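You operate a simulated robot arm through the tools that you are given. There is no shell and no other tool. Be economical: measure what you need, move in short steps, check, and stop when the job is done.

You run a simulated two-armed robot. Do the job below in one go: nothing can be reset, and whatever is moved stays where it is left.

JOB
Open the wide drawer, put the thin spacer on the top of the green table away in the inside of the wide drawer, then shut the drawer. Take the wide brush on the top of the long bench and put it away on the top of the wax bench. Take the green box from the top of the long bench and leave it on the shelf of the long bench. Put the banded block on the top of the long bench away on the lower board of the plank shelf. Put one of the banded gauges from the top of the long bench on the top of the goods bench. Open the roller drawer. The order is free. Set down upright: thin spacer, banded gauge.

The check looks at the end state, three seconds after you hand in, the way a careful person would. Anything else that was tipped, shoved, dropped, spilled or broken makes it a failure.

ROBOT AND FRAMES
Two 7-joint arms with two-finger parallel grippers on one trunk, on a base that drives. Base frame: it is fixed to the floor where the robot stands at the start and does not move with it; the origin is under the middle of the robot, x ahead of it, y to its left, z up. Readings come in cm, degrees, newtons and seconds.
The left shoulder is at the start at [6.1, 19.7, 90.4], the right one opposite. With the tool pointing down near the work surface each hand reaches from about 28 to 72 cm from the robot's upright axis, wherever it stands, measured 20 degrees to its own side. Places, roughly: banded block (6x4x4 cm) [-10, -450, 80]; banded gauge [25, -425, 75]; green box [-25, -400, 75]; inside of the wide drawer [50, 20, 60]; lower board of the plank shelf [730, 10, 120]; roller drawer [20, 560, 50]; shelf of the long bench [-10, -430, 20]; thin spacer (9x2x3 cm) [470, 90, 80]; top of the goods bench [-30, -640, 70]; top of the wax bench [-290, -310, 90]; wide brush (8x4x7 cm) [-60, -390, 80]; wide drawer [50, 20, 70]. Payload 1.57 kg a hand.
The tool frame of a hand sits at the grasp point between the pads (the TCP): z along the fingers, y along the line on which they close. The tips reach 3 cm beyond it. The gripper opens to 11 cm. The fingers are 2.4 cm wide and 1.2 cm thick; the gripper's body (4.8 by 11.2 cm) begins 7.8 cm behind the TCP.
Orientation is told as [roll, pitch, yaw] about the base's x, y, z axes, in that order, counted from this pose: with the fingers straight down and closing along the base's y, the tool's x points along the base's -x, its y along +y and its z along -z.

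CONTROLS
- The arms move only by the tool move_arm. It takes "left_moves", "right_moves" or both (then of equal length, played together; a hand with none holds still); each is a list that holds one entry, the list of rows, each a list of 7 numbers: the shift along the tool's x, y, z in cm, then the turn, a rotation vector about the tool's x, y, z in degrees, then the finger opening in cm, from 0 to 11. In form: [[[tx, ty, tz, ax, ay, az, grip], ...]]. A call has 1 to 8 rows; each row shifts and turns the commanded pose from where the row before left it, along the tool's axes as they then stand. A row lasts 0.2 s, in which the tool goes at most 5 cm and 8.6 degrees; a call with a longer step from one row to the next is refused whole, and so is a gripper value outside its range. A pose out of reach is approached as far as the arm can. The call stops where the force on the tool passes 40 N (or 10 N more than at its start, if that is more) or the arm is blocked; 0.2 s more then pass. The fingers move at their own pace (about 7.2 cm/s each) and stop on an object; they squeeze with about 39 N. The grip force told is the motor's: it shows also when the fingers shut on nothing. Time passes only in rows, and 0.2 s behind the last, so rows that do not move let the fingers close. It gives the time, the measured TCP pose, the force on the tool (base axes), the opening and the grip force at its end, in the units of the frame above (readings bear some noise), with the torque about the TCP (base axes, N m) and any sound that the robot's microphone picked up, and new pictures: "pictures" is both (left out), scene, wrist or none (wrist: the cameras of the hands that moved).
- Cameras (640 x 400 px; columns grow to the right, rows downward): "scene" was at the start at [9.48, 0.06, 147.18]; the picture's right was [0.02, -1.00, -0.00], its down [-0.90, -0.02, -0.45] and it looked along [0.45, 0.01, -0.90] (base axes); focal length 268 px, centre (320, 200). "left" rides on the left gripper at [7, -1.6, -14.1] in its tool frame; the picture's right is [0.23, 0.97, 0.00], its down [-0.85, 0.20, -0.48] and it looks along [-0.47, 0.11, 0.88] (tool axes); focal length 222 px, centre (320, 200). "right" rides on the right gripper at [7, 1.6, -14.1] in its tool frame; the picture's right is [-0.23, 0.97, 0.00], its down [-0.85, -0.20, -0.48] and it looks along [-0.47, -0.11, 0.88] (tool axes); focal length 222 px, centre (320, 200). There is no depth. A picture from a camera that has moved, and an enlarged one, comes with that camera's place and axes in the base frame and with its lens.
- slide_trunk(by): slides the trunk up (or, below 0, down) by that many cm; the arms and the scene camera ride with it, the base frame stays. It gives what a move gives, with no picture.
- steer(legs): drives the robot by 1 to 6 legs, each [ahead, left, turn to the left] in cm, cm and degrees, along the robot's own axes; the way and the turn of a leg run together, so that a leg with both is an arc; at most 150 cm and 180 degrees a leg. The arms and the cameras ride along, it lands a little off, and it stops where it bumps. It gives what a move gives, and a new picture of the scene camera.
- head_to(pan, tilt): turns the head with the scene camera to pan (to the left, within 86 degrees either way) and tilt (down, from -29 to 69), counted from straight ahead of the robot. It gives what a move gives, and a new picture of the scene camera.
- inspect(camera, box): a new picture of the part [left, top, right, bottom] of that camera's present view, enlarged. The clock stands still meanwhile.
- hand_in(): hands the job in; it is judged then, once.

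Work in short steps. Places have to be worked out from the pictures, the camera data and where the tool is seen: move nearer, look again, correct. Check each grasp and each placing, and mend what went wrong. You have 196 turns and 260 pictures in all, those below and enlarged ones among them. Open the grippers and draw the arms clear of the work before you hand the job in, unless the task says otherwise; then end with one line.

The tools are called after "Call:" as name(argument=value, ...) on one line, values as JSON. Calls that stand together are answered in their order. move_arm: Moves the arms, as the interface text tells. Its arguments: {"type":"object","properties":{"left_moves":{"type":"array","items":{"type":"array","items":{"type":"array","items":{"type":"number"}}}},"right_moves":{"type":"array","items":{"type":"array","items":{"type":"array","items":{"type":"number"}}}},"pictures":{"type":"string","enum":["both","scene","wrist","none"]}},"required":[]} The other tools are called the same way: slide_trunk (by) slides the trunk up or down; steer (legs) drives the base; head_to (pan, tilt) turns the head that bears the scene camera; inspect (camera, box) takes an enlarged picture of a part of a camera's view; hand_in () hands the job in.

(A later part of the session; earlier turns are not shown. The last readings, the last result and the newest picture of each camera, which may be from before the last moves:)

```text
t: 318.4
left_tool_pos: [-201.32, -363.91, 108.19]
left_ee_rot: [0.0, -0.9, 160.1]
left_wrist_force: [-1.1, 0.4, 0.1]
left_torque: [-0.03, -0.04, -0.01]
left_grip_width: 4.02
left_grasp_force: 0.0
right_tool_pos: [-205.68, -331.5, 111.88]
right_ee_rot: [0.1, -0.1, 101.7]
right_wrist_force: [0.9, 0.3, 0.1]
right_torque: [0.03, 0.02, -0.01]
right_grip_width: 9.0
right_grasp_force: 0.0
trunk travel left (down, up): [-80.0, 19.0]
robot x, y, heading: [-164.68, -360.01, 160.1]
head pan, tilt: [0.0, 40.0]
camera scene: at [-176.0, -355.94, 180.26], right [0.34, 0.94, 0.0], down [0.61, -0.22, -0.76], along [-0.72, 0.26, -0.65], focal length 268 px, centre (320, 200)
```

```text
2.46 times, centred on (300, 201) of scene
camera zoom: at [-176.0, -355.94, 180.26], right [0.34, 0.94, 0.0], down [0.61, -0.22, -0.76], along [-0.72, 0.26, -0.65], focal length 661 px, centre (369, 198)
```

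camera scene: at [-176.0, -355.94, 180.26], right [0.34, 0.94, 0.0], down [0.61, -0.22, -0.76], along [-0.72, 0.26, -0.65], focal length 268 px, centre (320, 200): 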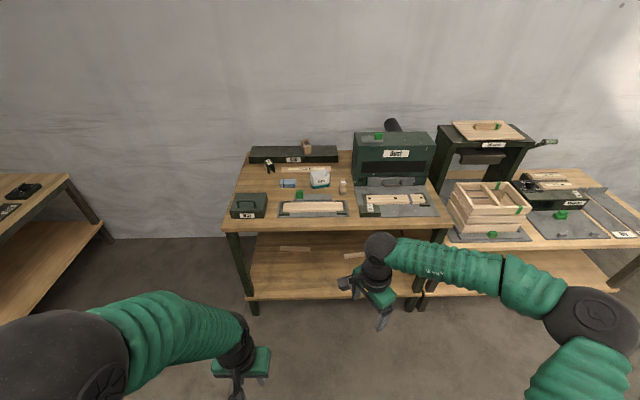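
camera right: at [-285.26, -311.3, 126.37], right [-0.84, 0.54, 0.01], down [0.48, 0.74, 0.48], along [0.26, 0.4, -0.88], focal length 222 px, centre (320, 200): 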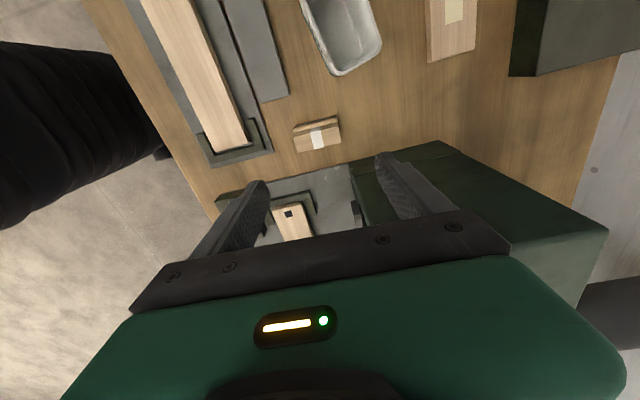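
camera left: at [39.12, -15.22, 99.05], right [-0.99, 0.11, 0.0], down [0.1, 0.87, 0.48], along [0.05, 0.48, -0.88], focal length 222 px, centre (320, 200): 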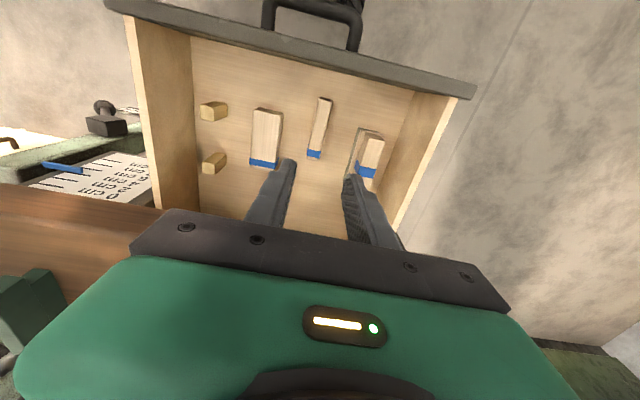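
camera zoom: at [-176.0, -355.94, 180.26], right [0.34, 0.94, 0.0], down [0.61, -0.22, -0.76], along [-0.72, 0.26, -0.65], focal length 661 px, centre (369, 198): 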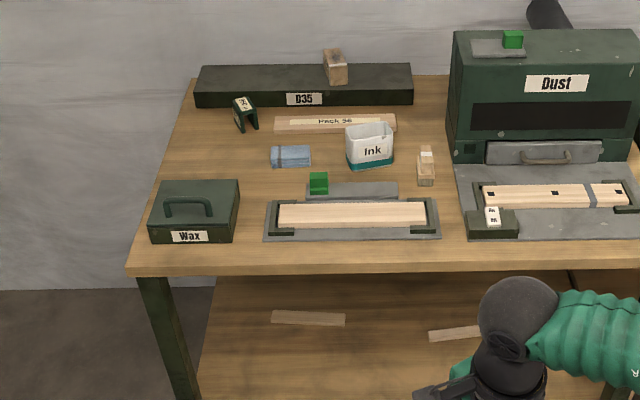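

The brush is well placed. Back to the long bench, lining the left hand up with the green box.

Call:
steer(legs=[[0, -100, 0], [0, 0, 91.6], [0, 107, 0]])

Call:
move_arm(right_moves=[[[0, 0, 0, 0, 0, -8.4, 9], [0, 0, 0, 0, 0, -8.4, 9], [0, 0, 0, 0, 0, -8.4, 9], [0, 0, 0, 0, 0, -8.4, 9], [0, 0, 0, 0, 0, -8.4, 9], [0, 0, 0, 0, 0, -8.4, 9], [0, 0, 0, 0, 0, -8.4, 9]]], left_moves=[[[0, 0, 0, 0, 0, 8.4, 11], [0, 0, 0, 0, 0, 8.4, 11], [0, 0, 0, 0, 0, 8.4, 11], [0, 0, 0, 0, 0, 8.4, 11], [0, 0, 0, 0, 0, 8.4, 11], [0, 0, 0, 0, 0, 8.4, 11], [0, 0, 0, 0, 0, 8.4, 11]]], pictures="none")

Call:
head_to(pan=0, tilt=40)

```text
t: 332.7
left_tool_pos: [-22.52, -333.99, 108.31]
left_ee_rot: [0.2, -1.0, -108.2]
left_wrist_force: [-0.2, -1.0, 0.1]
left_torque: [-0.03, -0.01, -0.03]
left_grip_width: 3.99
left_grasp_force: 0.0
right_tool_pos: [-54.98, -339.38, 111.94]
right_ee_rot: [0.2, 0.0, -166.6]
right_wrist_force: [0.6, 0.2, 0.5]
right_torque: [-0.02, -0.04, 0.01]
right_grip_width: 8.99
right_grasp_force: 0.0
trunk travel left (down, up): [-80.0, 19.0]
robot x, y, heading: [-27.41, -297.67, -108.2]
head pan, tilt: [0.0, 40.0]
camera scene: at [-31.6, -308.93, 180.28], right [-0.95, 0.31, 0.0], down [0.2, 0.61, -0.76], along [-0.24, -0.73, -0.64], focal length 268 px, centre (320, 200)
```

scene: 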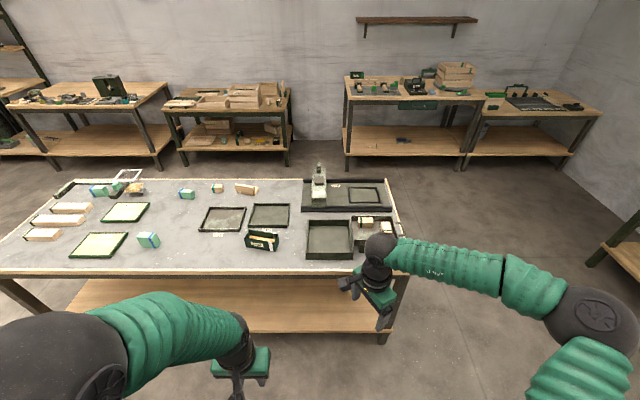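

```text
t: 334.3
left_tool_pos: [-22.2, -334.01, 108.33]
left_ee_rot: [1.0, -0.7, -167.3]
left_wrist_force: [0.5, -1.1, 0.4]
left_torque: [-0.04, -0.01, 0.02]
left_grip_width: 11.0
left_grasp_force: 0.1
right_tool_pos: [-54.68, -339.33, 112.04]
right_ee_rot: [0.0, -0.4, -107.7]
right_wrist_force: [-0.3, -1.3, -0.2]
right_torque: [-0.02, -0.02, 0.02]
right_grip_width: 8.99
right_grasp_force: 0.0
trunk travel left (down, up): [-80.0, 19.0]
robot x, y, heading: [-27.14, -297.68, -108.2]
head pan, tilt: [0.0, 40.0]
```

```text
t: 334.9
left_tool_pos: [-22.25, -334.02, 108.23]
left_ee_rot: [1.1, -0.5, -167.0]
left_wrist_force: [1.1, 0.1, -0.7]
left_torque: [0.04, 0.0, 0.0]
left_grip_width: 11.02
left_grasp_force: 0.0
right_tool_pos: [-54.64, -339.49, 112.04]
right_ee_rot: [0.0, -0.4, -107.9]
right_wrist_force: [-0.8, 0.2, 0.2]
right_torque: [-0.01, -0.01, 0.02]
right_grip_width: 8.98
right_grasp_force: 0.0
trunk travel left (down, up): [-80.0, 19.0]
robot x, y, heading: [-27.43, -298.08, -108.2]
head pan, tilt: [0.0, 40.0]
camera scene: at [-31.14, -309.08, 180.28], right [-0.95, 0.31, 0.0], down [0.2, 0.61, -0.76], along [-0.24, -0.73, -0.64], focal length 268 px, centre (320, 200)
```

scene: 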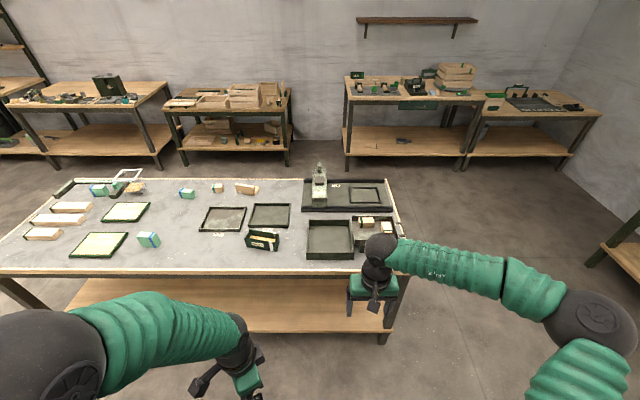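

Call:
inspect(camera="scene", box=[220, 200, 320, 262])

Call:
inspect(camera="scene", box=[60, 260, 420, 360])

```text
6.40 times, centred on (270, 231) of scene
camera zoom: at [-31.14, -309.08, 180.28], right [-0.95, 0.31, 0.0], down [0.2, 0.61, -0.76], along [-0.24, -0.73, -0.64], focal length 1718 px, centre (640, 2)
```

zoom: 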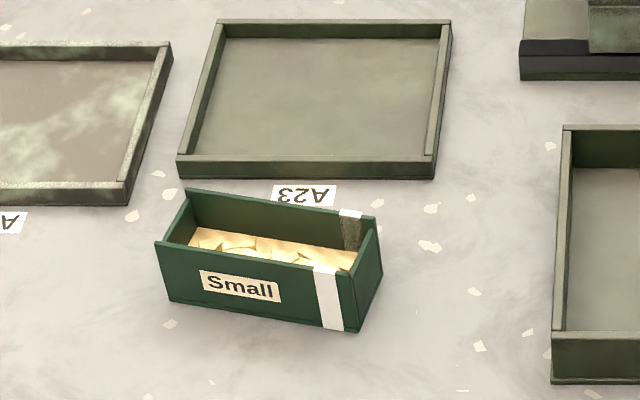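

```text
1.78 times, centred on (240, 310) of scene
camera zoom: at [-31.14, -309.08, 180.28], right [-0.95, 0.31, 0.0], down [0.2, 0.61, -0.76], along [-0.24, -0.73, -0.64], focal length 477 px, centre (462, 4)
```

zoom: 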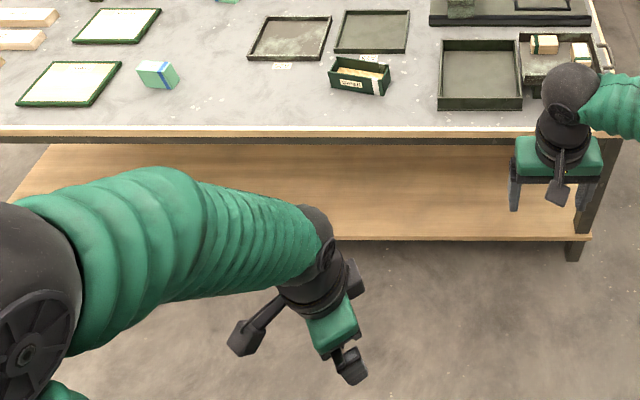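

The box measures about 14.6 × 5.7 × 5.4 cm, centred near (-31.8, -400), and is turned about 30°. I'll drive in, bring the left hand over it and turn to suit.

Call:
steer(legs=[[46, 12, 0]])

Call:
move_arm(left_moves=[[[0, 0, 0, 0, 0, 8.4, 11], [0, 0, 0, 0, 0, 8.4, 11], [0, 0, 0, 0, 0, 8.4, 11], [0, 0, 0, 0, 0, 8.4, 11], [0, 0, 0, 0, 0, 8.4, 11]]], pictures="wrist")

```text
t: 337.8
left_tool_pos: [-25.19, -381.78, 108.28]
left_ee_rot: [1.1, -0.5, -166.6]
left_wrist_force: [-0.3, 0.1, -0.1]
left_torque: [0.0, -0.02, 0.01]
left_grip_width: 10.99
left_grasp_force: 0.1
right_tool_pos: [-57.51, -387.54, 112.12]
right_ee_rot: [0.0, -0.6, -107.5]
right_wrist_force: [0.1, 0.9, 0.5]
right_torque: [-0.01, 0.0, 0.0]
right_grip_width: 8.98
right_grasp_force: 0.0
trunk travel left (down, up): [-80.0, 19.0]
robot x, y, heading: [-30.44, -345.76, -107.7]
head pan, tilt: [0.0, 40.0]
camera scene: at [-34.31, -356.79, 180.31], right [-0.95, 0.3, 0.0], down [0.2, 0.61, -0.77], along [-0.23, -0.73, -0.64], focal length 268 px, centre (320, 200)
```

scene: 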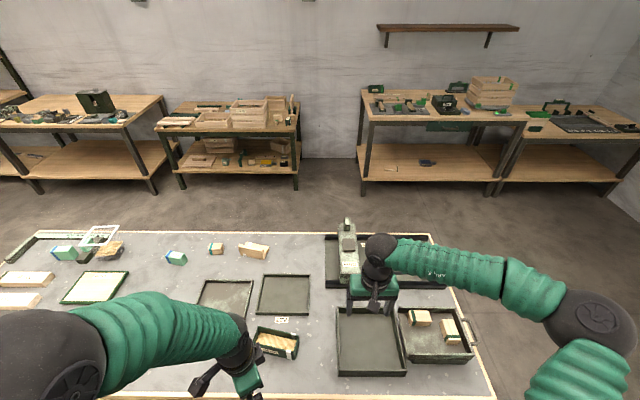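

```text
t: 338.9
left_tool_pos: [-25.02, -381.92, 108.29]
left_ee_rot: [1.2, 0.2, 151.3]
left_wrist_force: [-0.5, 0.1, -0.1]
left_torque: [-0.02, 0.01, 0.01]
left_grip_width: 11.0
left_grasp_force: 0.2
right_tool_pos: [-57.37, -387.66, 112.14]
right_ee_rot: [0.0, -0.5, -107.4]
right_wrist_force: [-0.1, 0.6, -0.8]
right_torque: [-0.01, -0.02, -0.01]
right_grip_width: 9.0
right_grasp_force: 0.0
trunk travel left (down, up): [-80.0, 19.0]
robot x, y, heading: [-30.64, -345.84, -107.7]
head pan, tilt: [0.0, 40.0]
camera left: at [-18.07, -383.45, 122.46], right [-0.27, -0.96, 0.02], down [-0.84, 0.25, 0.48], along [-0.47, 0.11, -0.88], focal length 222 px, centre (320, 200)
```

left: 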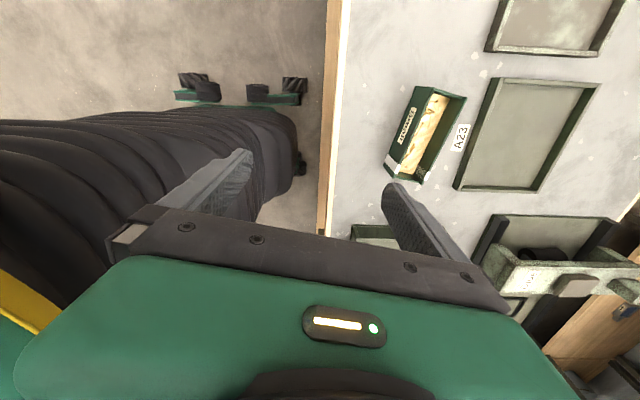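

The wrist view confirms the box centre at about (-31.6, -399) and its direction at about 152°. I'll move over it and come down partway.

Call:
move_arm(left_moves=[[[0.6, 4.5, 0, 0, 0, 0, 11], [0.6, 4.5, 0, 0, 0, 0, 11], [0.6, 4.5, 0, 0, 0, 0, 11], [0.6, 4.5, 0, 0, 0, 0, 11], [0, 0, 4.5, 0, 0, 0, 11], [0, 0, 4.5, 0, 0, 0, 11], [0, 0, 4, 0, 0, 0, 11]]], pictures="wrist")

```text
t: 340.6
left_tool_pos: [-31.83, -399.36, 95.56]
left_ee_rot: [1.2, 0.2, 151.4]
left_wrist_force: [0.1, -0.8, -0.9]
left_torque: [0.04, 0.01, -0.02]
left_grip_width: 10.99
left_grasp_force: 0.0
right_tool_pos: [-57.49, -387.66, 111.96]
right_ee_rot: [0.0, -0.4, -107.4]
right_wrist_force: [0.2, 0.1, -0.4]
right_torque: [0.02, 0.05, -0.03]
right_grip_width: 9.0
right_grasp_force: 0.1
trunk travel left (down, up): [-80.0, 19.0]
robot x, y, heading: [-30.7, -345.63, -107.7]
head pan, tilt: [0.0, 40.0]
camera left: at [-24.85, -400.83, 109.71], right [-0.27, -0.96, 0.02], down [-0.84, 0.24, 0.48], along [-0.47, 0.11, -0.88], focal length 222 px, centre (320, 200)
```

left: 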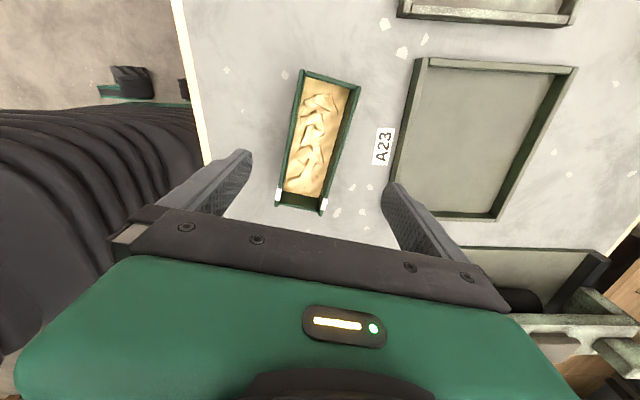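

Centred within 1 cm. I'll go down to z ≈ 84 and close gently.

Call:
move_arm(left_moves=[[[0.9, -0.5, 3, 0, 0, 0, 11], [0, 0, 4, 0, 0, 0, 11], [0, 0, 3, 0, 0, 0, 11], [0, 0, 1.6, 0, 0, 0, 11], [0, 0, 0, 0, 0, 0, 3], [0, 0, 0, 0, 0, 0, 3], [0, 0, 0, 0, 0, 0, 3], [0, 0, 0, 0, 0, 0, 3]]], pictures="wrist")

```text
t: 342.4
left_tool_pos: [-30.65, -399.32, 84.02]
left_ee_rot: [1.2, 0.3, 151.4]
left_wrist_force: [0.8, -0.6, -0.2]
left_torque: [0.0, -0.02, 0.01]
left_grip_width: 5.97
left_grasp_force: 38.7
right_tool_pos: [-57.3, -387.57, 112.11]
right_ee_rot: [0.0, -0.4, -107.3]
right_wrist_force: [0.0, -0.3, 0.0]
right_torque: [0.0, -0.01, -0.01]
right_grip_width: 9.0
right_grasp_force: 0.0
trunk travel left (down, up): [-80.0, 19.0]
robot x, y, heading: [-30.56, -345.86, -107.7]
head pan, tilt: [0.0, 40.0]
camera left: at [-23.7, -400.91, 98.21], right [-0.27, -0.96, 0.02], down [-0.84, 0.24, 0.48], along [-0.47, 0.11, -0.88], focal length 222 px, centre (320, 200)
```

left: 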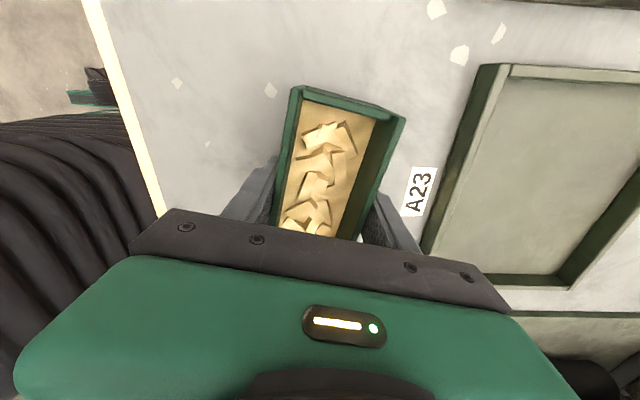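

Gripped (6 cm). I'll lift it high relative to the shoulder, back away from the bench, and lower the trunk all the way.

Call:
move_arm(left_moves=[[[0, 0, -3, 0, 0, 0, 3], [0, 0, -4, 0, 0, 0, 3], [0, 0, -4, 0, 0, -3, 3], [0, 0, -4, 0, 0, -4, 3], [0, 0, -5, 0, 0, -4, 3], [0, 0, -5, 0, 0, 0, 3], [0, 0, -5, 0, 0, 0, 3]]], pictures="none")

Call:
steer(legs=[[-65, 0, 0]])

Call:
slide_trunk(by=-40)

Call:
slide_trunk(by=-40)

Call:
head_to(pan=5, tilt=35)

```text
t: 343.9
left_tool_pos: [-30.39, -398.61, 113.94]
left_ee_rot: [1.3, 0.0, 162.4]
left_wrist_force: [0.5, -0.3, -1.4]
left_torque: [0.01, -0.01, 0.02]
left_grip_width: 5.97
left_grasp_force: 39.2
right_tool_pos: [-57.42, -387.51, 112.19]
right_ee_rot: [-0.1, -0.5, -107.4]
right_wrist_force: [-0.4, -0.2, -0.1]
right_torque: [0.01, 0.01, -0.03]
right_grip_width: 8.99
right_grasp_force: 0.0
trunk travel left (down, up): [-80.0, 19.0]
robot x, y, heading: [-30.45, -345.8, -107.8]
head pan, tilt: [0.0, 40.0]
```

```text
t: 347.6
left_tool_pos: [-10.43, -337.27, 113.84]
left_ee_rot: [1.1, 0.0, 163.2]
left_wrist_force: [-0.3, -0.1, -1.1]
left_torque: [0.02, -0.04, -0.02]
left_grip_width: 5.95
left_grasp_force: 39.0
right_tool_pos: [-37.61, -326.45, 111.88]
right_ee_rot: [0.1, -0.3, -106.7]
right_wrist_force: [-0.3, -0.3, -0.5]
right_torque: [0.0, -0.04, 0.0]
right_grip_width: 9.01
right_grasp_force: 0.1
trunk travel left (down, up): [-80.0, 19.0]
robot x, y, heading: [-11.43, -284.45, -107.1]
head pan, tilt: [0.0, 40.0]
camera scene: at [-14.89, -295.89, 180.25], right [-0.96, 0.29, 0.0], down [0.19, 0.62, -0.76], along [-0.22, -0.73, -0.65], focal length 268 px, centre (320, 200)
```

scene: 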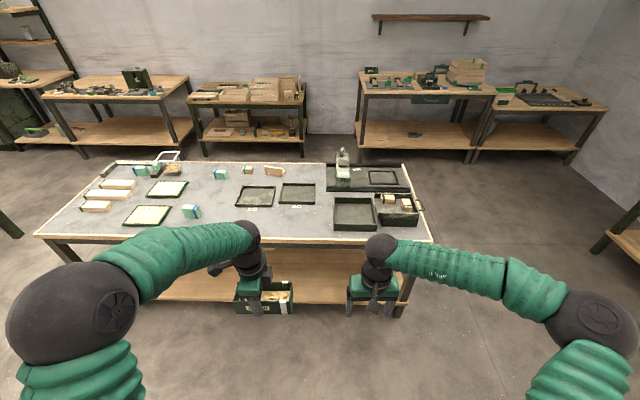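

```text
t: 351.4
left_tool_pos: [-10.31, -336.88, 74.07]
left_ee_rot: [1.3, 0.0, 163.2]
left_wrist_force: [0.1, 0.7, -2.1]
left_torque: [-0.04, -0.03, 0.0]
left_grip_width: 5.97
left_grasp_force: 39.2
right_tool_pos: [-37.57, -326.04, 72.16]
right_ee_rot: [-0.2, -0.5, -106.7]
right_wrist_force: [-0.1, -0.3, -0.3]
right_torque: [0.0, 0.02, -0.03]
right_grip_width: 9.01
right_grasp_force: 0.0
trunk travel left (down, up): [-40.0, 59.0]
robot x, y, heading: [-11.03, -284.58, -106.9]
head pan, tilt: [0.0, 40.0]
```

```text
t: 355.2
left_tool_pos: [-10.39, -336.81, 34.06]
left_ee_rot: [1.4, 0.0, 163.0]
left_wrist_force: [-0.8, 0.8, -1.6]
left_torque: [0.0, -0.03, -0.05]
left_grip_width: 5.94
left_grasp_force: 39.2
right_tool_pos: [-37.49, -325.99, 32.22]
right_ee_rot: [-0.1, -0.5, -106.7]
right_wrist_force: [0.5, -0.1, 1.0]
right_torque: [0.0, 0.01, 0.02]
right_grip_width: 9.03
right_grasp_force: 0.1
trunk travel left (down, up): [0.0, 99.0]
robot x, y, heading: [-11.36, -284.05, -107.3]
head pan, tilt: [0.0, 40.0]
```

```text
t: 355.9
left_tool_pos: [-10.43, -336.85, 33.91]
left_ee_rot: [1.3, -0.1, 163.1]
left_wrist_force: [0.2, 0.3, -1.6]
left_torque: [-0.01, -0.01, -0.01]
left_grip_width: 5.95
left_grasp_force: 39.3
right_tool_pos: [-37.42, -326.01, 32.08]
right_ee_rot: [-0.1, -0.6, -106.7]
right_wrist_force: [-0.4, 0.0, 0.5]
right_torque: [0.02, 0.0, -0.02]
right_grip_width: 8.99
right_grasp_force: 0.0
trunk travel left (down, up): [0.0, 99.0]
robot x, y, heading: [-11.01, -284.06, -106.7]
head pan, tilt: [5.0, 35.0]
camera scene: at [-14.06, -295.92, 101.03], right [-0.98, 0.21, 0.0], down [0.12, 0.56, -0.82], along [-0.17, -0.8, -0.58], focal length 268 px, centre (320, 200)
```

scene: 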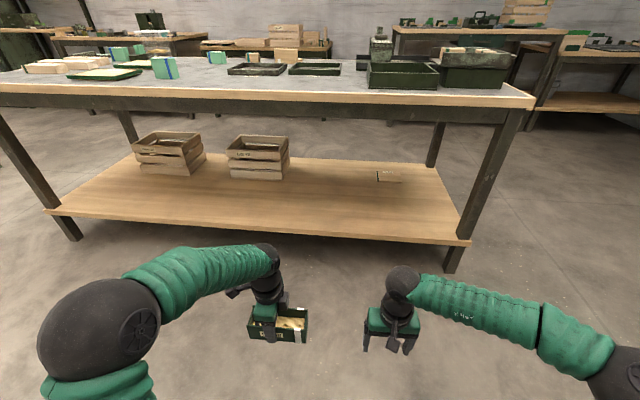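

The shelf front is free and the underside of the bench top is at about z 73. I'll shift left to keep the right elbow clear of the bench leg, then move in.

Call:
steer(legs=[[0, 25, -1], [45, 0, 0]])

```text
t: 360.0
left_tool_pos: [-1.42, -387.62, 33.88]
left_ee_rot: [1.3, -0.2, 162.0]
left_wrist_force: [0.1, 0.6, -1.5]
left_torque: [-0.02, 0.0, 0.0]
left_grip_width: 5.95
left_grasp_force: 38.9
right_tool_pos: [-28.43, -376.31, 32.18]
right_ee_rot: [-0.1, -0.4, -107.8]
right_wrist_force: [0.2, 0.7, 1.3]
right_torque: [0.0, 0.0, 0.03]
right_grip_width: 9.0
right_grasp_force: 0.0
trunk travel left (down, up): [0.0, 99.0]
robot x, y, heading: [-1.15, -335.18, -108.1]
head pan, tilt: [5.0, 35.0]
camera scene: at [-4.32, -346.65, 101.03], right [-0.97, 0.23, 0.0], down [0.13, 0.56, -0.82], along [-0.19, -0.8, -0.58], focal length 268 px, centre (320, 200)
```

scene: 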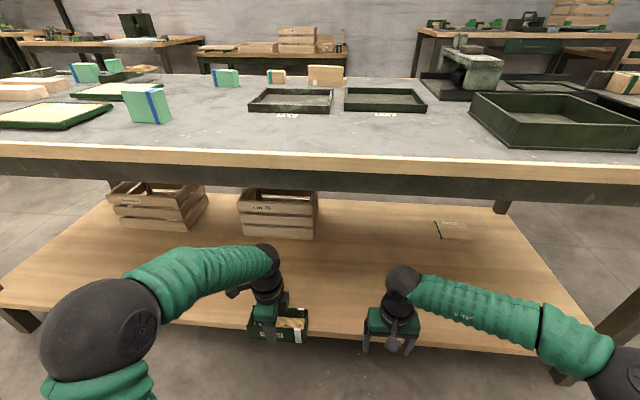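

The box is about 8 cm short of the shelf edge. I'll go 20 cm further.

Call:
steer(legs=[[20, 0, 0]])

```text
t: 361.6
left_tool_pos: [-7.67, -406.38, 34.07]
left_ee_rot: [1.4, 0.0, 161.9]
left_wrist_force: [0.3, -0.7, -1.6]
left_torque: [-0.01, -0.02, -0.01]
left_grip_width: 5.95
left_grasp_force: 38.9
right_tool_pos: [-34.64, -395.15, 32.17]
right_ee_rot: [-0.1, -0.7, -107.9]
right_wrist_force: [-0.3, -0.5, -1.4]
right_torque: [0.04, 0.01, 0.01]
right_grip_width: 9.01
right_grasp_force: 0.1
trunk travel left (down, up): [0.0, 99.0]
robot x, y, heading: [-7.74, -353.58, -108.1]
head pan, tilt: [5.0, 35.0]
camera scene: at [-10.51, -365.54, 101.03], right [-0.97, 0.23, 0.0], down [0.13, 0.56, -0.82], along [-0.19, -0.8, -0.58], focal length 268 px, centre (320, 200)
```

scene: 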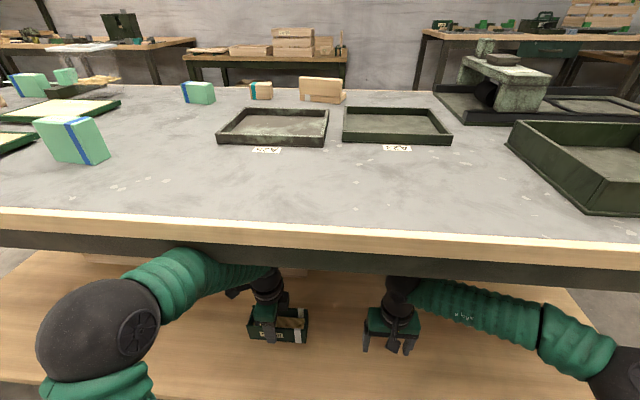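

The box is over the shelf. I'll lower it with the arm, slowly near contact (expected near TCP z ≈ 24).

Call:
move_arm(left_moves=[[[0, 0, 3, 0, 0, 0, 3], [0, 0, 3, 0, 0, 0, 3], [0, 0, 2, 0, 0, 0, 3], [0, 0, 0.8, 0, 0, 0, 3], [0, 0, 0.7, 0, 0, 0, 3], [0, 0, 0.7, 0, 0, 0, 3], [0, 0, 0.7, 0, 0, 0, 3], [0, 0, 0.7, 0, 0, 0, 3]]], pictures="wrist")

```text
t: 362.7
left_tool_pos: [-7.79, -406.53, 26.07]
left_ee_rot: [1.8, 0.2, 161.9]
left_wrist_force: [2.1, 6.1, 27.4]
left_torque: [0.97, -0.32, -0.06]
left_grip_width: 5.98
left_grasp_force: 38.9
right_tool_pos: [-34.64, -394.98, 32.57]
right_ee_rot: [0.1, -1.0, -107.9]
right_wrist_force: [-1.0, 0.4, 0.5]
right_torque: [-0.01, -0.02, 0.0]
right_grip_width: 9.0
right_grasp_force: 0.0
trunk travel left (down, up): [0.0, 99.0]
robot x, y, heading: [-7.11, -353.75, -108.3]
head pan, tilt: [5.0, 35.0]
stopped in row 5 (left hand): the force on the tool passed its limit at 42 N (the readings are from after the stop); the commanded pose is now the measured one
camera left: at [-0.5, -406.78, 40.08], right [-0.09, -1.0, 0.03], down [-0.87, 0.09, 0.48], along [-0.48, 0.01, -0.88], focal length 222 px, centre (320, 200)
```

left: 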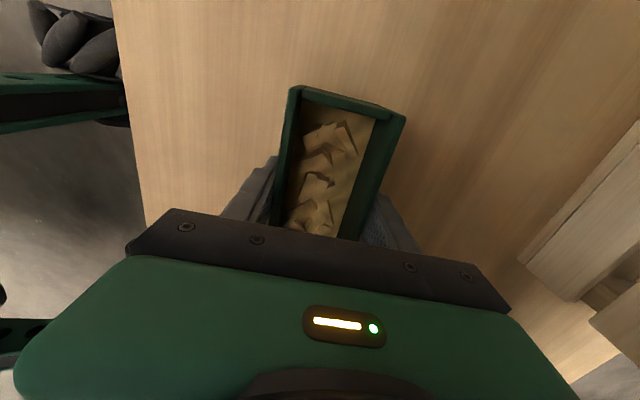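

The box is down on the shelf, well inside the edge. I'll release and rise.

Call:
move_arm(left_moves=[[[0, 0, 0, 0, 0, 0, 6.5], [0, 0, 0, 0, 0, 0, 9], [0, 0, 0, 0, 0, 0, 9], [0, 0, -2, 0, 0, 0, 9], [0, 0, -3, 0, 0, 0, 9], [0, 0, -3, 0, 0, 0, 9], [0, 0, -3, 0, 0, 0, 9]]], pictures="wrist")

```text
t: 364.3
left_tool_pos: [-7.66, -406.48, 36.63]
left_ee_rot: [1.6, 0.0, 161.8]
left_wrist_force: [0.1, 0.0, -0.6]
left_torque: [0.0, 0.02, 0.02]
left_grip_width: 9.0
left_grasp_force: 0.1
right_tool_pos: [-34.65, -395.0, 32.42]
right_ee_rot: [-0.1, -0.8, -107.8]
right_wrist_force: [0.6, -0.1, -0.1]
right_torque: [0.0, -0.02, 0.0]
right_grip_width: 8.99
right_grasp_force: 0.0
trunk travel left (down, up): [0.0, 99.0]
robot x, y, heading: [-7.24, -354.03, -108.4]
head pan, tilt: [5.0, 35.0]
camera left: at [-0.45, -406.54, 50.78], right [-0.09, -1.0, 0.03], down [-0.87, 0.09, 0.48], along [-0.48, 0.02, -0.88], focal length 222 px, centre (320, 200)
```

left: 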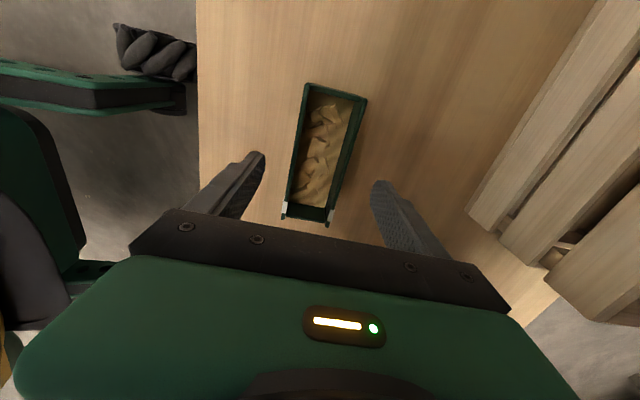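

The green box sits upright on the shelf. I'll back out, raise the trunk, and go round the right end of the bench to its far side, where the block and another banded gauge are near the edge.

Call:
steer(legs=[[-75, 0, 0]])

Call:
slide_trunk(by=40)

Call:
slide_trunk(by=28)

Call:
steer(legs=[[0, -138, 0], [150, 0, 0], [90, 0, 0], [0, 0, 180]])

```text
t: 368.3
left_tool_pos: [16.11, -334.54, 36.63]
left_ee_rot: [1.6, 0.2, 162.8]
left_wrist_force: [1.1, 0.6, -0.3]
left_torque: [-0.02, 0.02, -0.05]
left_grip_width: 9.01
left_grasp_force: 0.0
right_tool_pos: [-10.93, -323.54, 32.33]
right_ee_rot: [-0.1, -0.8, -107.0]
right_wrist_force: [0.0, 0.5, -0.2]
right_torque: [-0.01, -0.04, 0.01]
right_grip_width: 8.97
right_grasp_force: 0.1
trunk travel left (down, up): [0.0, 99.0]
robot x, y, heading: [15.65, -282.08, -107.5]
head pan, tilt: [5.0, 35.0]
camera scene: at [12.62, -293.75, 101.03], right [-0.98, 0.21, 0.0], down [0.12, 0.56, -0.82], along [-0.17, -0.8, -0.58], focal length 268 px, centre (320, 200)
```

scene: 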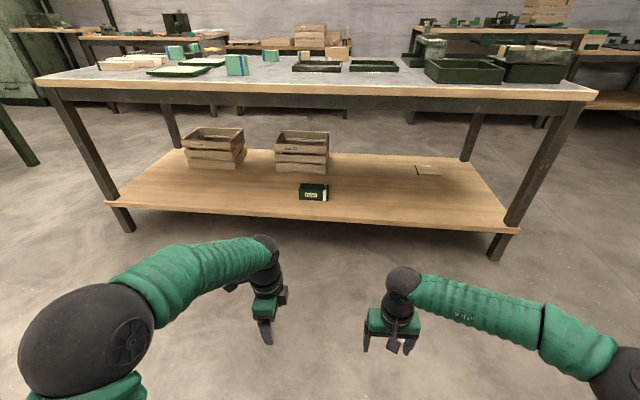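

```text
t: 372.2
left_tool_pos: [16.12, -334.65, 76.68]
left_ee_rot: [1.7, 0.2, 162.7]
left_wrist_force: [0.2, 0.8, -1.0]
left_torque: [0.01, 0.01, -0.01]
left_grip_width: 9.0
left_grasp_force: 0.1
right_tool_pos: [-10.88, -323.7, 72.45]
right_ee_rot: [-0.1, -0.8, -107.1]
right_wrist_force: [0.2, 0.4, -0.5]
right_torque: [0.03, -0.01, 0.02]
right_grip_width: 8.97
right_grasp_force: 0.1
trunk travel left (down, up): [-40.0, 59.0]
robot x, y, heading: [15.39, -281.69, -107.2]
head pan, tilt: [5.0, 35.0]
```

```text
t: 375.0
left_tool_pos: [16.14, -334.55, 104.62]
left_ee_rot: [1.7, 0.0, 162.8]
left_wrist_force: [0.5, 0.8, 0.7]
left_torque: [0.0, -0.03, 0.0]
left_grip_width: 9.0
left_grasp_force: 0.0
right_tool_pos: [-11.1, -323.63, 100.45]
right_ee_rot: [-0.1, -0.8, -107.1]
right_wrist_force: [-0.7, -0.4, 1.1]
right_torque: [0.0, 0.02, 0.0]
right_grip_width: 8.98
right_grasp_force: 0.0
trunk travel left (down, up): [-68.0, 31.0]
robot x, y, heading: [15.5, -281.54, -107.3]
head pan, tilt: [5.0, 35.0]
```

```text
t: 400.7
left_tool_pos: [-191.84, -417.83, 104.67]
left_ee_rot: [1.7, 0.1, -15.4]
left_wrist_force: [0.1, -0.3, -0.2]
left_torque: [-0.01, 0.01, 0.04]
left_grip_width: 8.99
left_grasp_force: 0.2
right_tool_pos: [-164.43, -427.83, 100.49]
right_ee_rot: [-0.1, -1.0, 74.9]
right_wrist_force: [-0.4, -0.7, -0.5]
right_torque: [0.02, -0.01, 0.06]
right_grip_width: 9.0
right_grasp_force: 0.0
trunk travel left (down, up): [-68.0, 31.0]
robot x, y, heading: [-189.72, -470.22, 74.3]
head pan, tilt: [5.0, 35.0]
camera scene: at [-187.05, -458.39, 169.03], right [0.98, -0.18, 0.0], down [-0.11, -0.57, -0.82], along [0.15, 0.8, -0.58], focal length 268 px, centre (320, 200)
```

scene: 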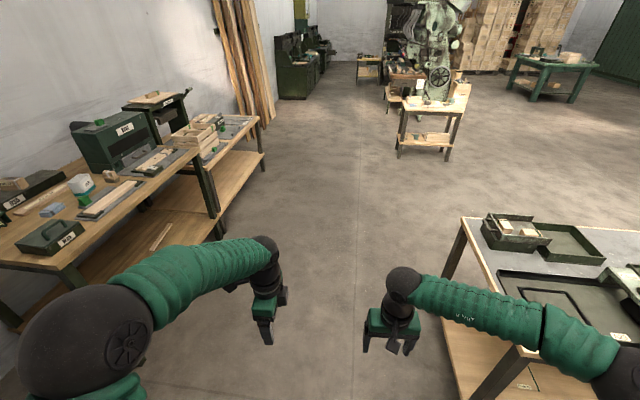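

The corner of the long bench is off to my right and clear. I'll straighten and strafe right along the far side.

Call:
steer(legs=[[-4, 0, -2.6], [0, -150, 0], [0, -21, 0]])

Call:
head_to(pan=0, tilt=45)

Call:
inspect(camera="scene", box=[220, 130, 440, 260])

```text
t: 409.7
left_tool_pos: [-33.21, -472.72, 104.71]
left_ee_rot: [1.7, -0.1, -17.3]
left_wrist_force: [-1.0, 0.2, -0.6]
left_torque: [-0.03, -0.03, 0.0]
left_grip_width: 9.01
left_grasp_force: 0.0
right_tool_pos: [-6.2, -483.78, 100.42]
right_ee_rot: [-0.3, -1.0, 73.0]
right_wrist_force: [0.6, -0.3, -1.1]
right_torque: [0.01, -0.04, 0.0]
right_grip_width: 9.01
right_grasp_force: 0.2
trunk travel left (down, up): [-68.0, 31.0]
robot x, y, heading: [-32.28, -525.11, 72.6]
head pan, tilt: [5.0, 35.0]
camera scene: at [-29.9, -513.26, 169.03], right [0.98, -0.21, 0.0], down [-0.12, -0.56, -0.82], along [0.18, 0.8, -0.58], focal length 268 px, centre (320, 200)
```

scene: 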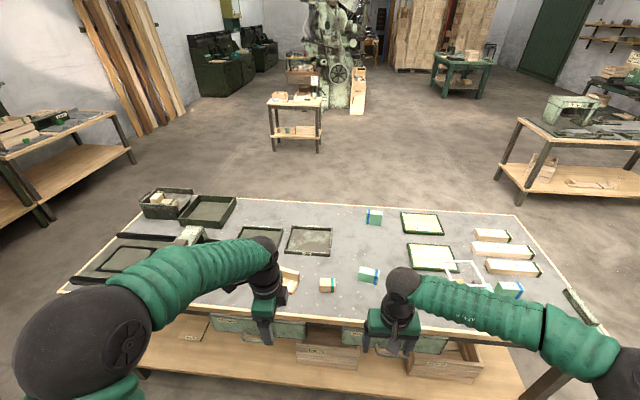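

```text
t: 410.4
left_tool_pos: [-33.07, -472.8, 104.81]
left_ee_rot: [1.8, 0.1, -17.4]
left_wrist_force: [-0.7, 0.0, 0.1]
left_torque: [0.01, 0.05, 0.05]
left_grip_width: 9.0
left_grasp_force: 0.1
right_tool_pos: [-6.06, -483.91, 100.56]
right_ee_rot: [-0.2, -1.1, 73.0]
right_wrist_force: [0.9, 0.3, -0.1]
right_torque: [-0.01, -0.02, 0.02]
right_grip_width: 9.02
right_grasp_force: 0.0
trunk travel left (down, up): [-68.0, 31.0]
robot x, y, heading: [-32.45, -525.18, 72.6]
head pan, tilt: [0.0, 45.0]
camera scene: at [-28.97, -514.23, 167.56], right [0.95, -0.3, 0.0], down [-0.21, -0.68, -0.71], along [0.21, 0.67, -0.71], focal length 268 px, centre (320, 200)
```

scene: 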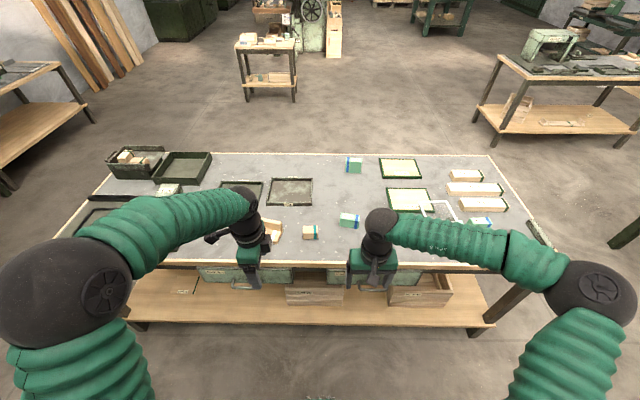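

```text
2.91 times, centred on (330, 195) of scene
camera zoom: at [-28.97, -514.23, 167.56], right [0.95, -0.3, 0.0], down [-0.21, -0.68, -0.71], along [0.21, 0.67, -0.71], focal length 781 px, centre (291, 214)
```

zoom: 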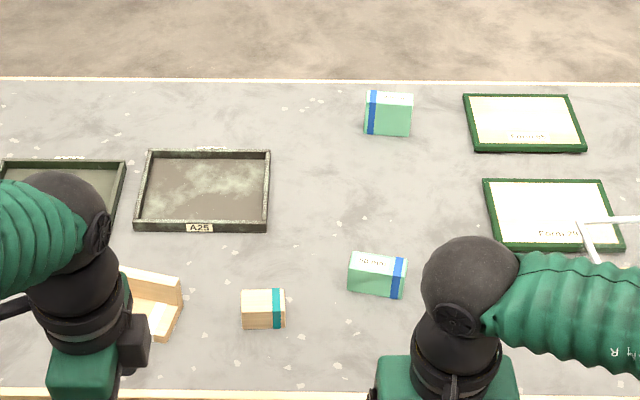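

I see the block near (-13, -450) and a gauge near (4, -450). I'll compare the two gauges closely.

Call:
inspect(camera="scene", box=[330, 150, 380, 182])

Call:
inspect(camera="scene", box=[325, 205, 375, 237])

Call:
inspect(camera="scene", box=[455, 205, 505, 237])

```text
12.50 times, centred on (355, 166) of scene
camera zoom: at [-28.97, -514.23, 167.56], right [0.95, -0.3, 0.0], down [-0.21, -0.68, -0.71], along [0.21, 0.67, -0.71], focal length 3356 px, centre (-118, 625)
```

zoom: 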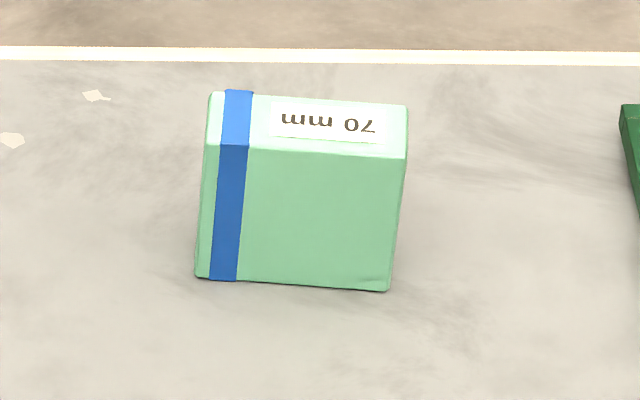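

```text
12.50 times, centred on (350, 221) of scene
camera zoom: at [-28.97, -514.23, 167.56], right [0.95, -0.3, 0.0], down [-0.21, -0.68, -0.71], along [0.21, 0.67, -0.71], focal length 3356 px, centre (-55, -62)
```

zoom: 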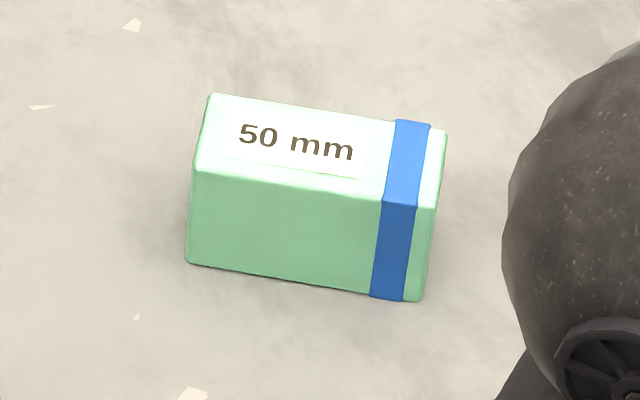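

```text
12.50 times, centred on (480, 221) of scene
camera zoom: at [-28.97, -514.23, 167.56], right [0.95, -0.3, 0.0], down [-0.21, -0.68, -0.71], along [0.21, 0.67, -0.71], focal length 3356 px, centre (-1680, -62)
```

zoom: 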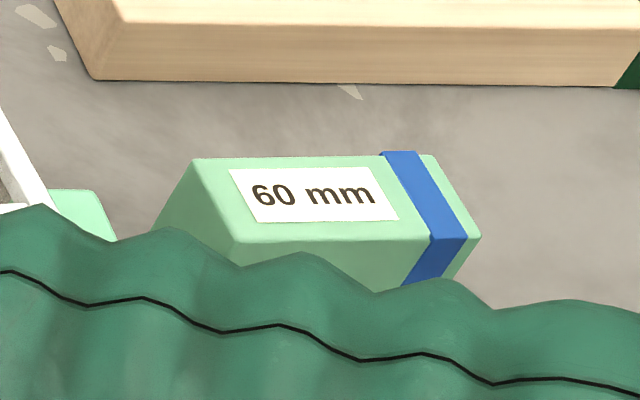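

The gauges read 50, 60 and 70 mm, all label-up and banded. I'll take the 50 mm one with the right hand and the block with the left. I'll drive in and set the hand orientations.

Call:
steer(legs=[[28, -5, -1]])

Call:
move_arm(right_moves=[[[0, 0, 0, 0, 0, 6.5, 11], [0, 0, 0, 0, 0, 6.5, 11], [0, 0, 0, 0, 0, 0, 11], [0, 0, 0, 0, 0, 0, 11], [0, 0, 0, 0, 0, 0, 11], [0, 0, 0, 0, 0, 0, 11], [0, 0, 0, 0, 0, 0, 11], [0, 0, 0, 0, 0, 0, 11]]], left_moves=[[[0, 0, 0, 0, 0, -8.2, 9], [0, 0, 0, 0, 0, -8.2, 9], [0, 0, 0, 0, 0, -8.2, 9], [0, 0, 0, 0, 0, -8.2, 9], [0, 0, 0, 0, 0, -8.2, 9], [0, 0, 0, 0, 0, -8.2, 9], [0, 0, 0, 0, 0, -8.2, 9], [0, 0, 0, 0, 0, -8.2, 9]]], pictures="wrist")

```text
t: 412.4
left_tool_pos: [-18.52, -447.48, 104.77]
left_ee_rot: [1.9, 0.0, -18.7]
left_wrist_force: [-0.2, 0.6, -0.1]
left_torque: [-0.01, -0.01, 0.01]
left_grip_width: 9.02
left_grasp_force: 0.1
right_tool_pos: [8.38, -459.09, 100.53]
right_ee_rot: [-0.2, -1.1, 71.6]
right_wrist_force: [-0.8, 0.8, 1.5]
right_torque: [-0.01, -0.03, 0.0]
right_grip_width: 9.01
right_grasp_force: 0.2
trunk travel left (down, up): [-68.0, 31.0]
robot x, y, heading: [-18.53, -499.88, 70.9]
head pan, tilt: [0.0, 45.0]
camera scene: at [-15.51, -488.97, 167.57], right [0.95, -0.32, 0.0], down [-0.23, -0.67, -0.71], along [0.23, 0.67, -0.71], focal length 268 px, centre (320, 200)
```

scene: 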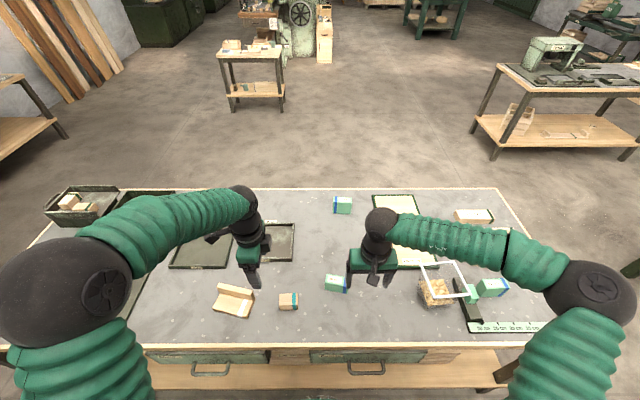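

```text
t: 414.2
left_tool_pos: [-18.29, -447.41, 104.95]
left_ee_rot: [0.9, -1.7, 47.2]
left_wrist_force: [0.2, 0.7, 1.1]
left_torque: [-0.01, 0.0, 0.0]
left_grip_width: 9.0
left_grasp_force: 0.2
right_tool_pos: [8.48, -459.05, 100.64]
right_ee_rot: [0.2, -1.1, 58.5]
right_wrist_force: [-0.3, -0.2, 0.9]
right_torque: [0.02, 0.02, 0.01]
right_grip_width: 10.98
right_grasp_force: 0.0
trunk travel left (down, up): [-68.0, 31.0]
robot x, y, heading: [-18.89, -499.96, 71.0]
head pan, tilt: [0.0, 45.0]
camera right: at [3.34, -464.59, 114.55], right [-0.71, 0.7, 0.01], down [0.61, 0.62, 0.49], along [0.34, 0.36, -0.87], focal length 222 px, centre (320, 200)
camera left: at [-22.02, -454.08, 118.86], right [-0.87, 0.5, 0.01], down [0.43, 0.75, 0.51], along [0.25, 0.44, -0.86], focal length 222 px, centre (320, 200)
```

right: 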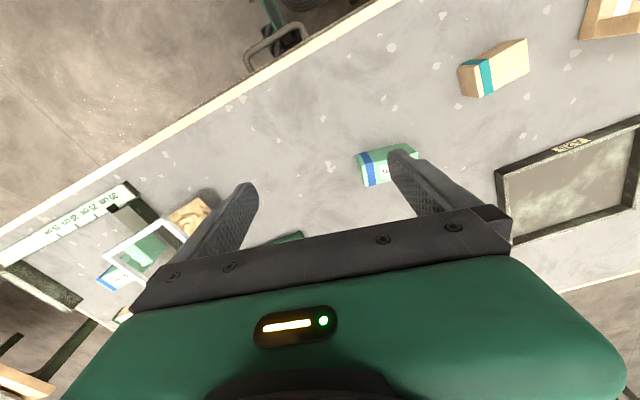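
left: 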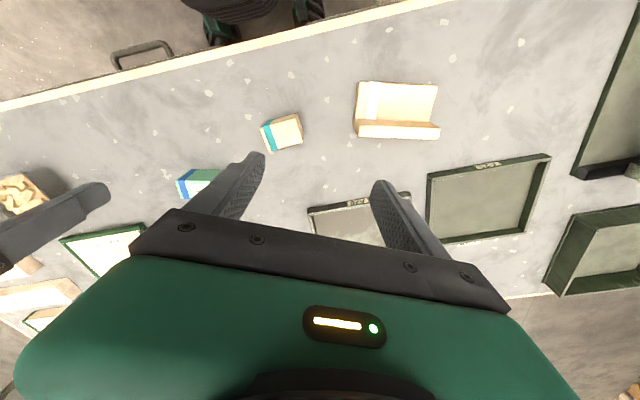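

The gauge centre is near (4.3, -449.7), and its direction matches the hand. I'll move the right hand over it and come partway down; the left hand finishes its turn.

Call:
move_arm(right_moves=[[[-2, 2.85, 0, 0, 0, 0, 11], [-2, 2.85, 0, 0, 0, 0, 11], [-1.8, 2.8, 0, 0, 0, 0, 11], [0, 0, 4, 0, 0, 0, 11]]], left_moves=[[[0, 2, 0, 0, 0, -8, 9], [0, 2, 0, 0, 0, -8, 9], [0, 0, 0, 0, 0, -8, 9], [0, 0, 0, 0, 0, 0, 9]]], pictures="wrist")

```text
t: 415.2
left_tool_pos: [-21.36, -445.01, 105.02]
left_ee_rot: [0.1, -1.9, 71.2]
left_wrist_force: [0.3, 0.5, -0.4]
left_torque: [0.0, 0.01, -0.05]
left_grip_width: 9.01
left_grasp_force: 0.1
right_tool_pos: [4.27, -449.59, 96.7]
right_ee_rot: [0.1, -1.1, 58.6]
right_wrist_force: [-0.2, 0.2, -0.2]
right_torque: [-0.03, 0.0, 0.0]
right_grip_width: 10.99
right_grasp_force: 0.0
trunk travel left (down, up): [-68.0, 31.0]
robot x, y, heading: [-18.77, -499.57, 71.4]
head pan, tilt: [0.0, 45.0]
camera right: at [-0.81, -454.94, 110.67], right [-0.71, 0.7, 0.01], down [0.61, 0.62, 0.49], along [0.34, 0.36, -0.87], focal length 222 px, centre (320, 200)
camera left: at [-22.29, -452.41, 118.94], right [-0.99, 0.1, -0.01], down [0.08, 0.86, 0.51], along [0.06, 0.5, -0.86], focal length 222 px, centre (320, 200)
```

right: 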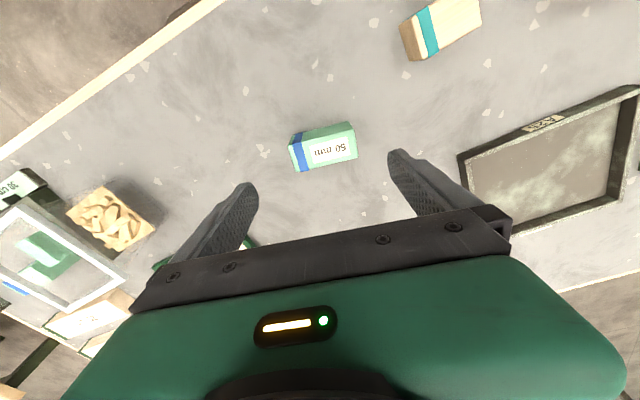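
left: 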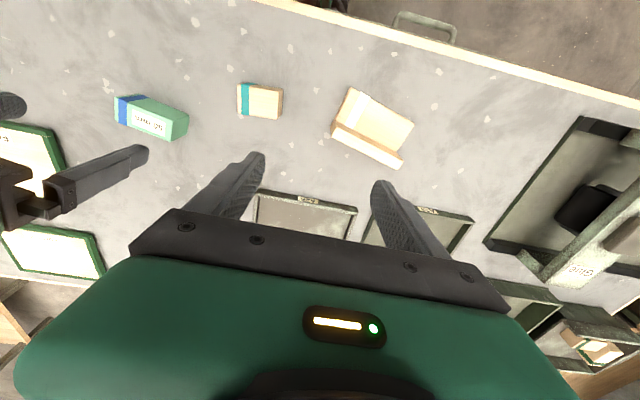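

The gauge is centred within 1.5 cm. I'll correct, go down to z ≈ 83.6 and close.

Call:
move_arm(right_moves=[[[-1, 1, 3, 0, 0, 0, 11], [0, 0, 4, 0, 0, 0, 11], [0, 0, 4, 0, 0, 0, 11], [0, 0, 2, 0, 0, 0, 11]]], pictures="wrist")

```text
t: 416.2
left_tool_pos: [-21.57, -445.13, 105.0]
left_ee_rot: [0.2, -1.8, 71.0]
left_wrist_force: [0.6, 0.2, -0.3]
left_torque: [0.02, 0.01, -0.02]
left_grip_width: 9.0
left_grasp_force: 0.1
right_tool_pos: [3.94, -447.89, 83.75]
right_ee_rot: [0.1, -1.1, 58.8]
right_wrist_force: [0.7, 0.4, -0.4]
right_torque: [-0.01, -0.03, 0.01]
right_grip_width: 11.01
right_grasp_force: 0.1
trunk travel left (down, up): [-68.0, 31.0]
robot x, y, heading: [-18.93, -499.88, 71.3]
head pan, tilt: [0.0, 45.0]
camera right: at [-1.18, -453.33, 97.65], right [-0.71, 0.7, 0.01], down [0.61, 0.62, 0.49], along [0.34, 0.36, -0.87], focal length 222 px, centre (320, 200)
```

right: 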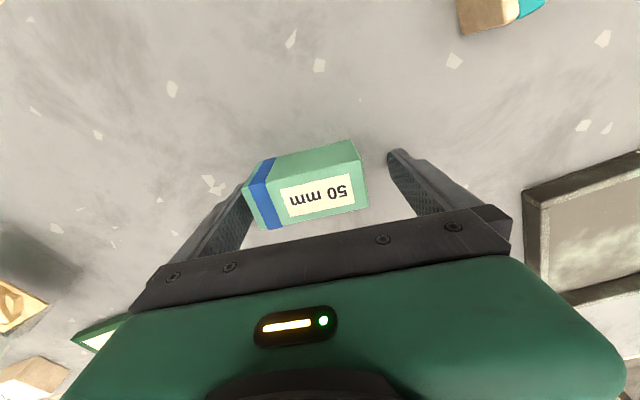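

The gauge sits slightly toward one finger. I'll shift to centre it and close.

Call:
move_arm(right_moves=[[[0.6, -0.9, 0, 0, 0, 0, 11], [0, 0, 0, 0, 0, 0, 5], [0, 0, 0, 0, 0, 0, 5], [0, 0, 0, 0, 0, 0, 5], [0, 0, 0, 0, 0, 0, 5]]], pictures="wrist")

```text
t: 417.4
left_tool_pos: [-21.53, -445.08, 105.12]
left_ee_rot: [0.0, -1.9, 71.1]
left_wrist_force: [0.6, 0.0, 0.1]
left_torque: [0.02, -0.01, 0.0]
left_grip_width: 9.01
left_grasp_force: 0.0
right_tool_pos: [4.45, -448.9, 83.82]
right_ee_rot: [0.1, -1.3, 58.7]
right_wrist_force: [-0.9, -0.5, 2.1]
right_torque: [0.09, -0.04, 0.04]
right_grip_width: 8.01
right_grasp_force: 39.1
trunk travel left (down, up): [-68.0, 31.0]
robot x, y, heading: [-18.93, -500.2, 71.1]
head pan, tilt: [0.0, 45.0]
camera right: at [-0.77, -454.39, 97.71], right [-0.71, 0.7, 0.01], down [0.61, 0.62, 0.5], along [0.34, 0.36, -0.87], focal length 222 px, centre (320, 200)
```

right: 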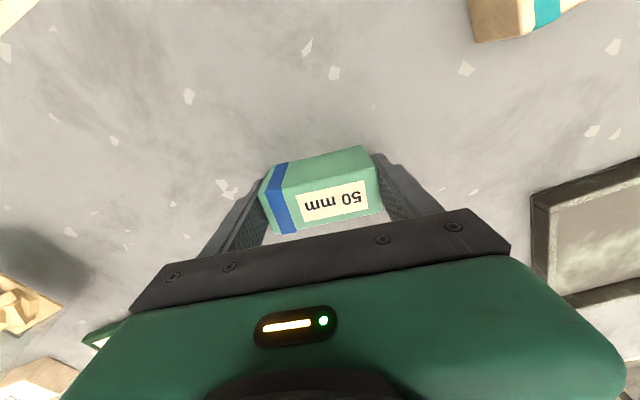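

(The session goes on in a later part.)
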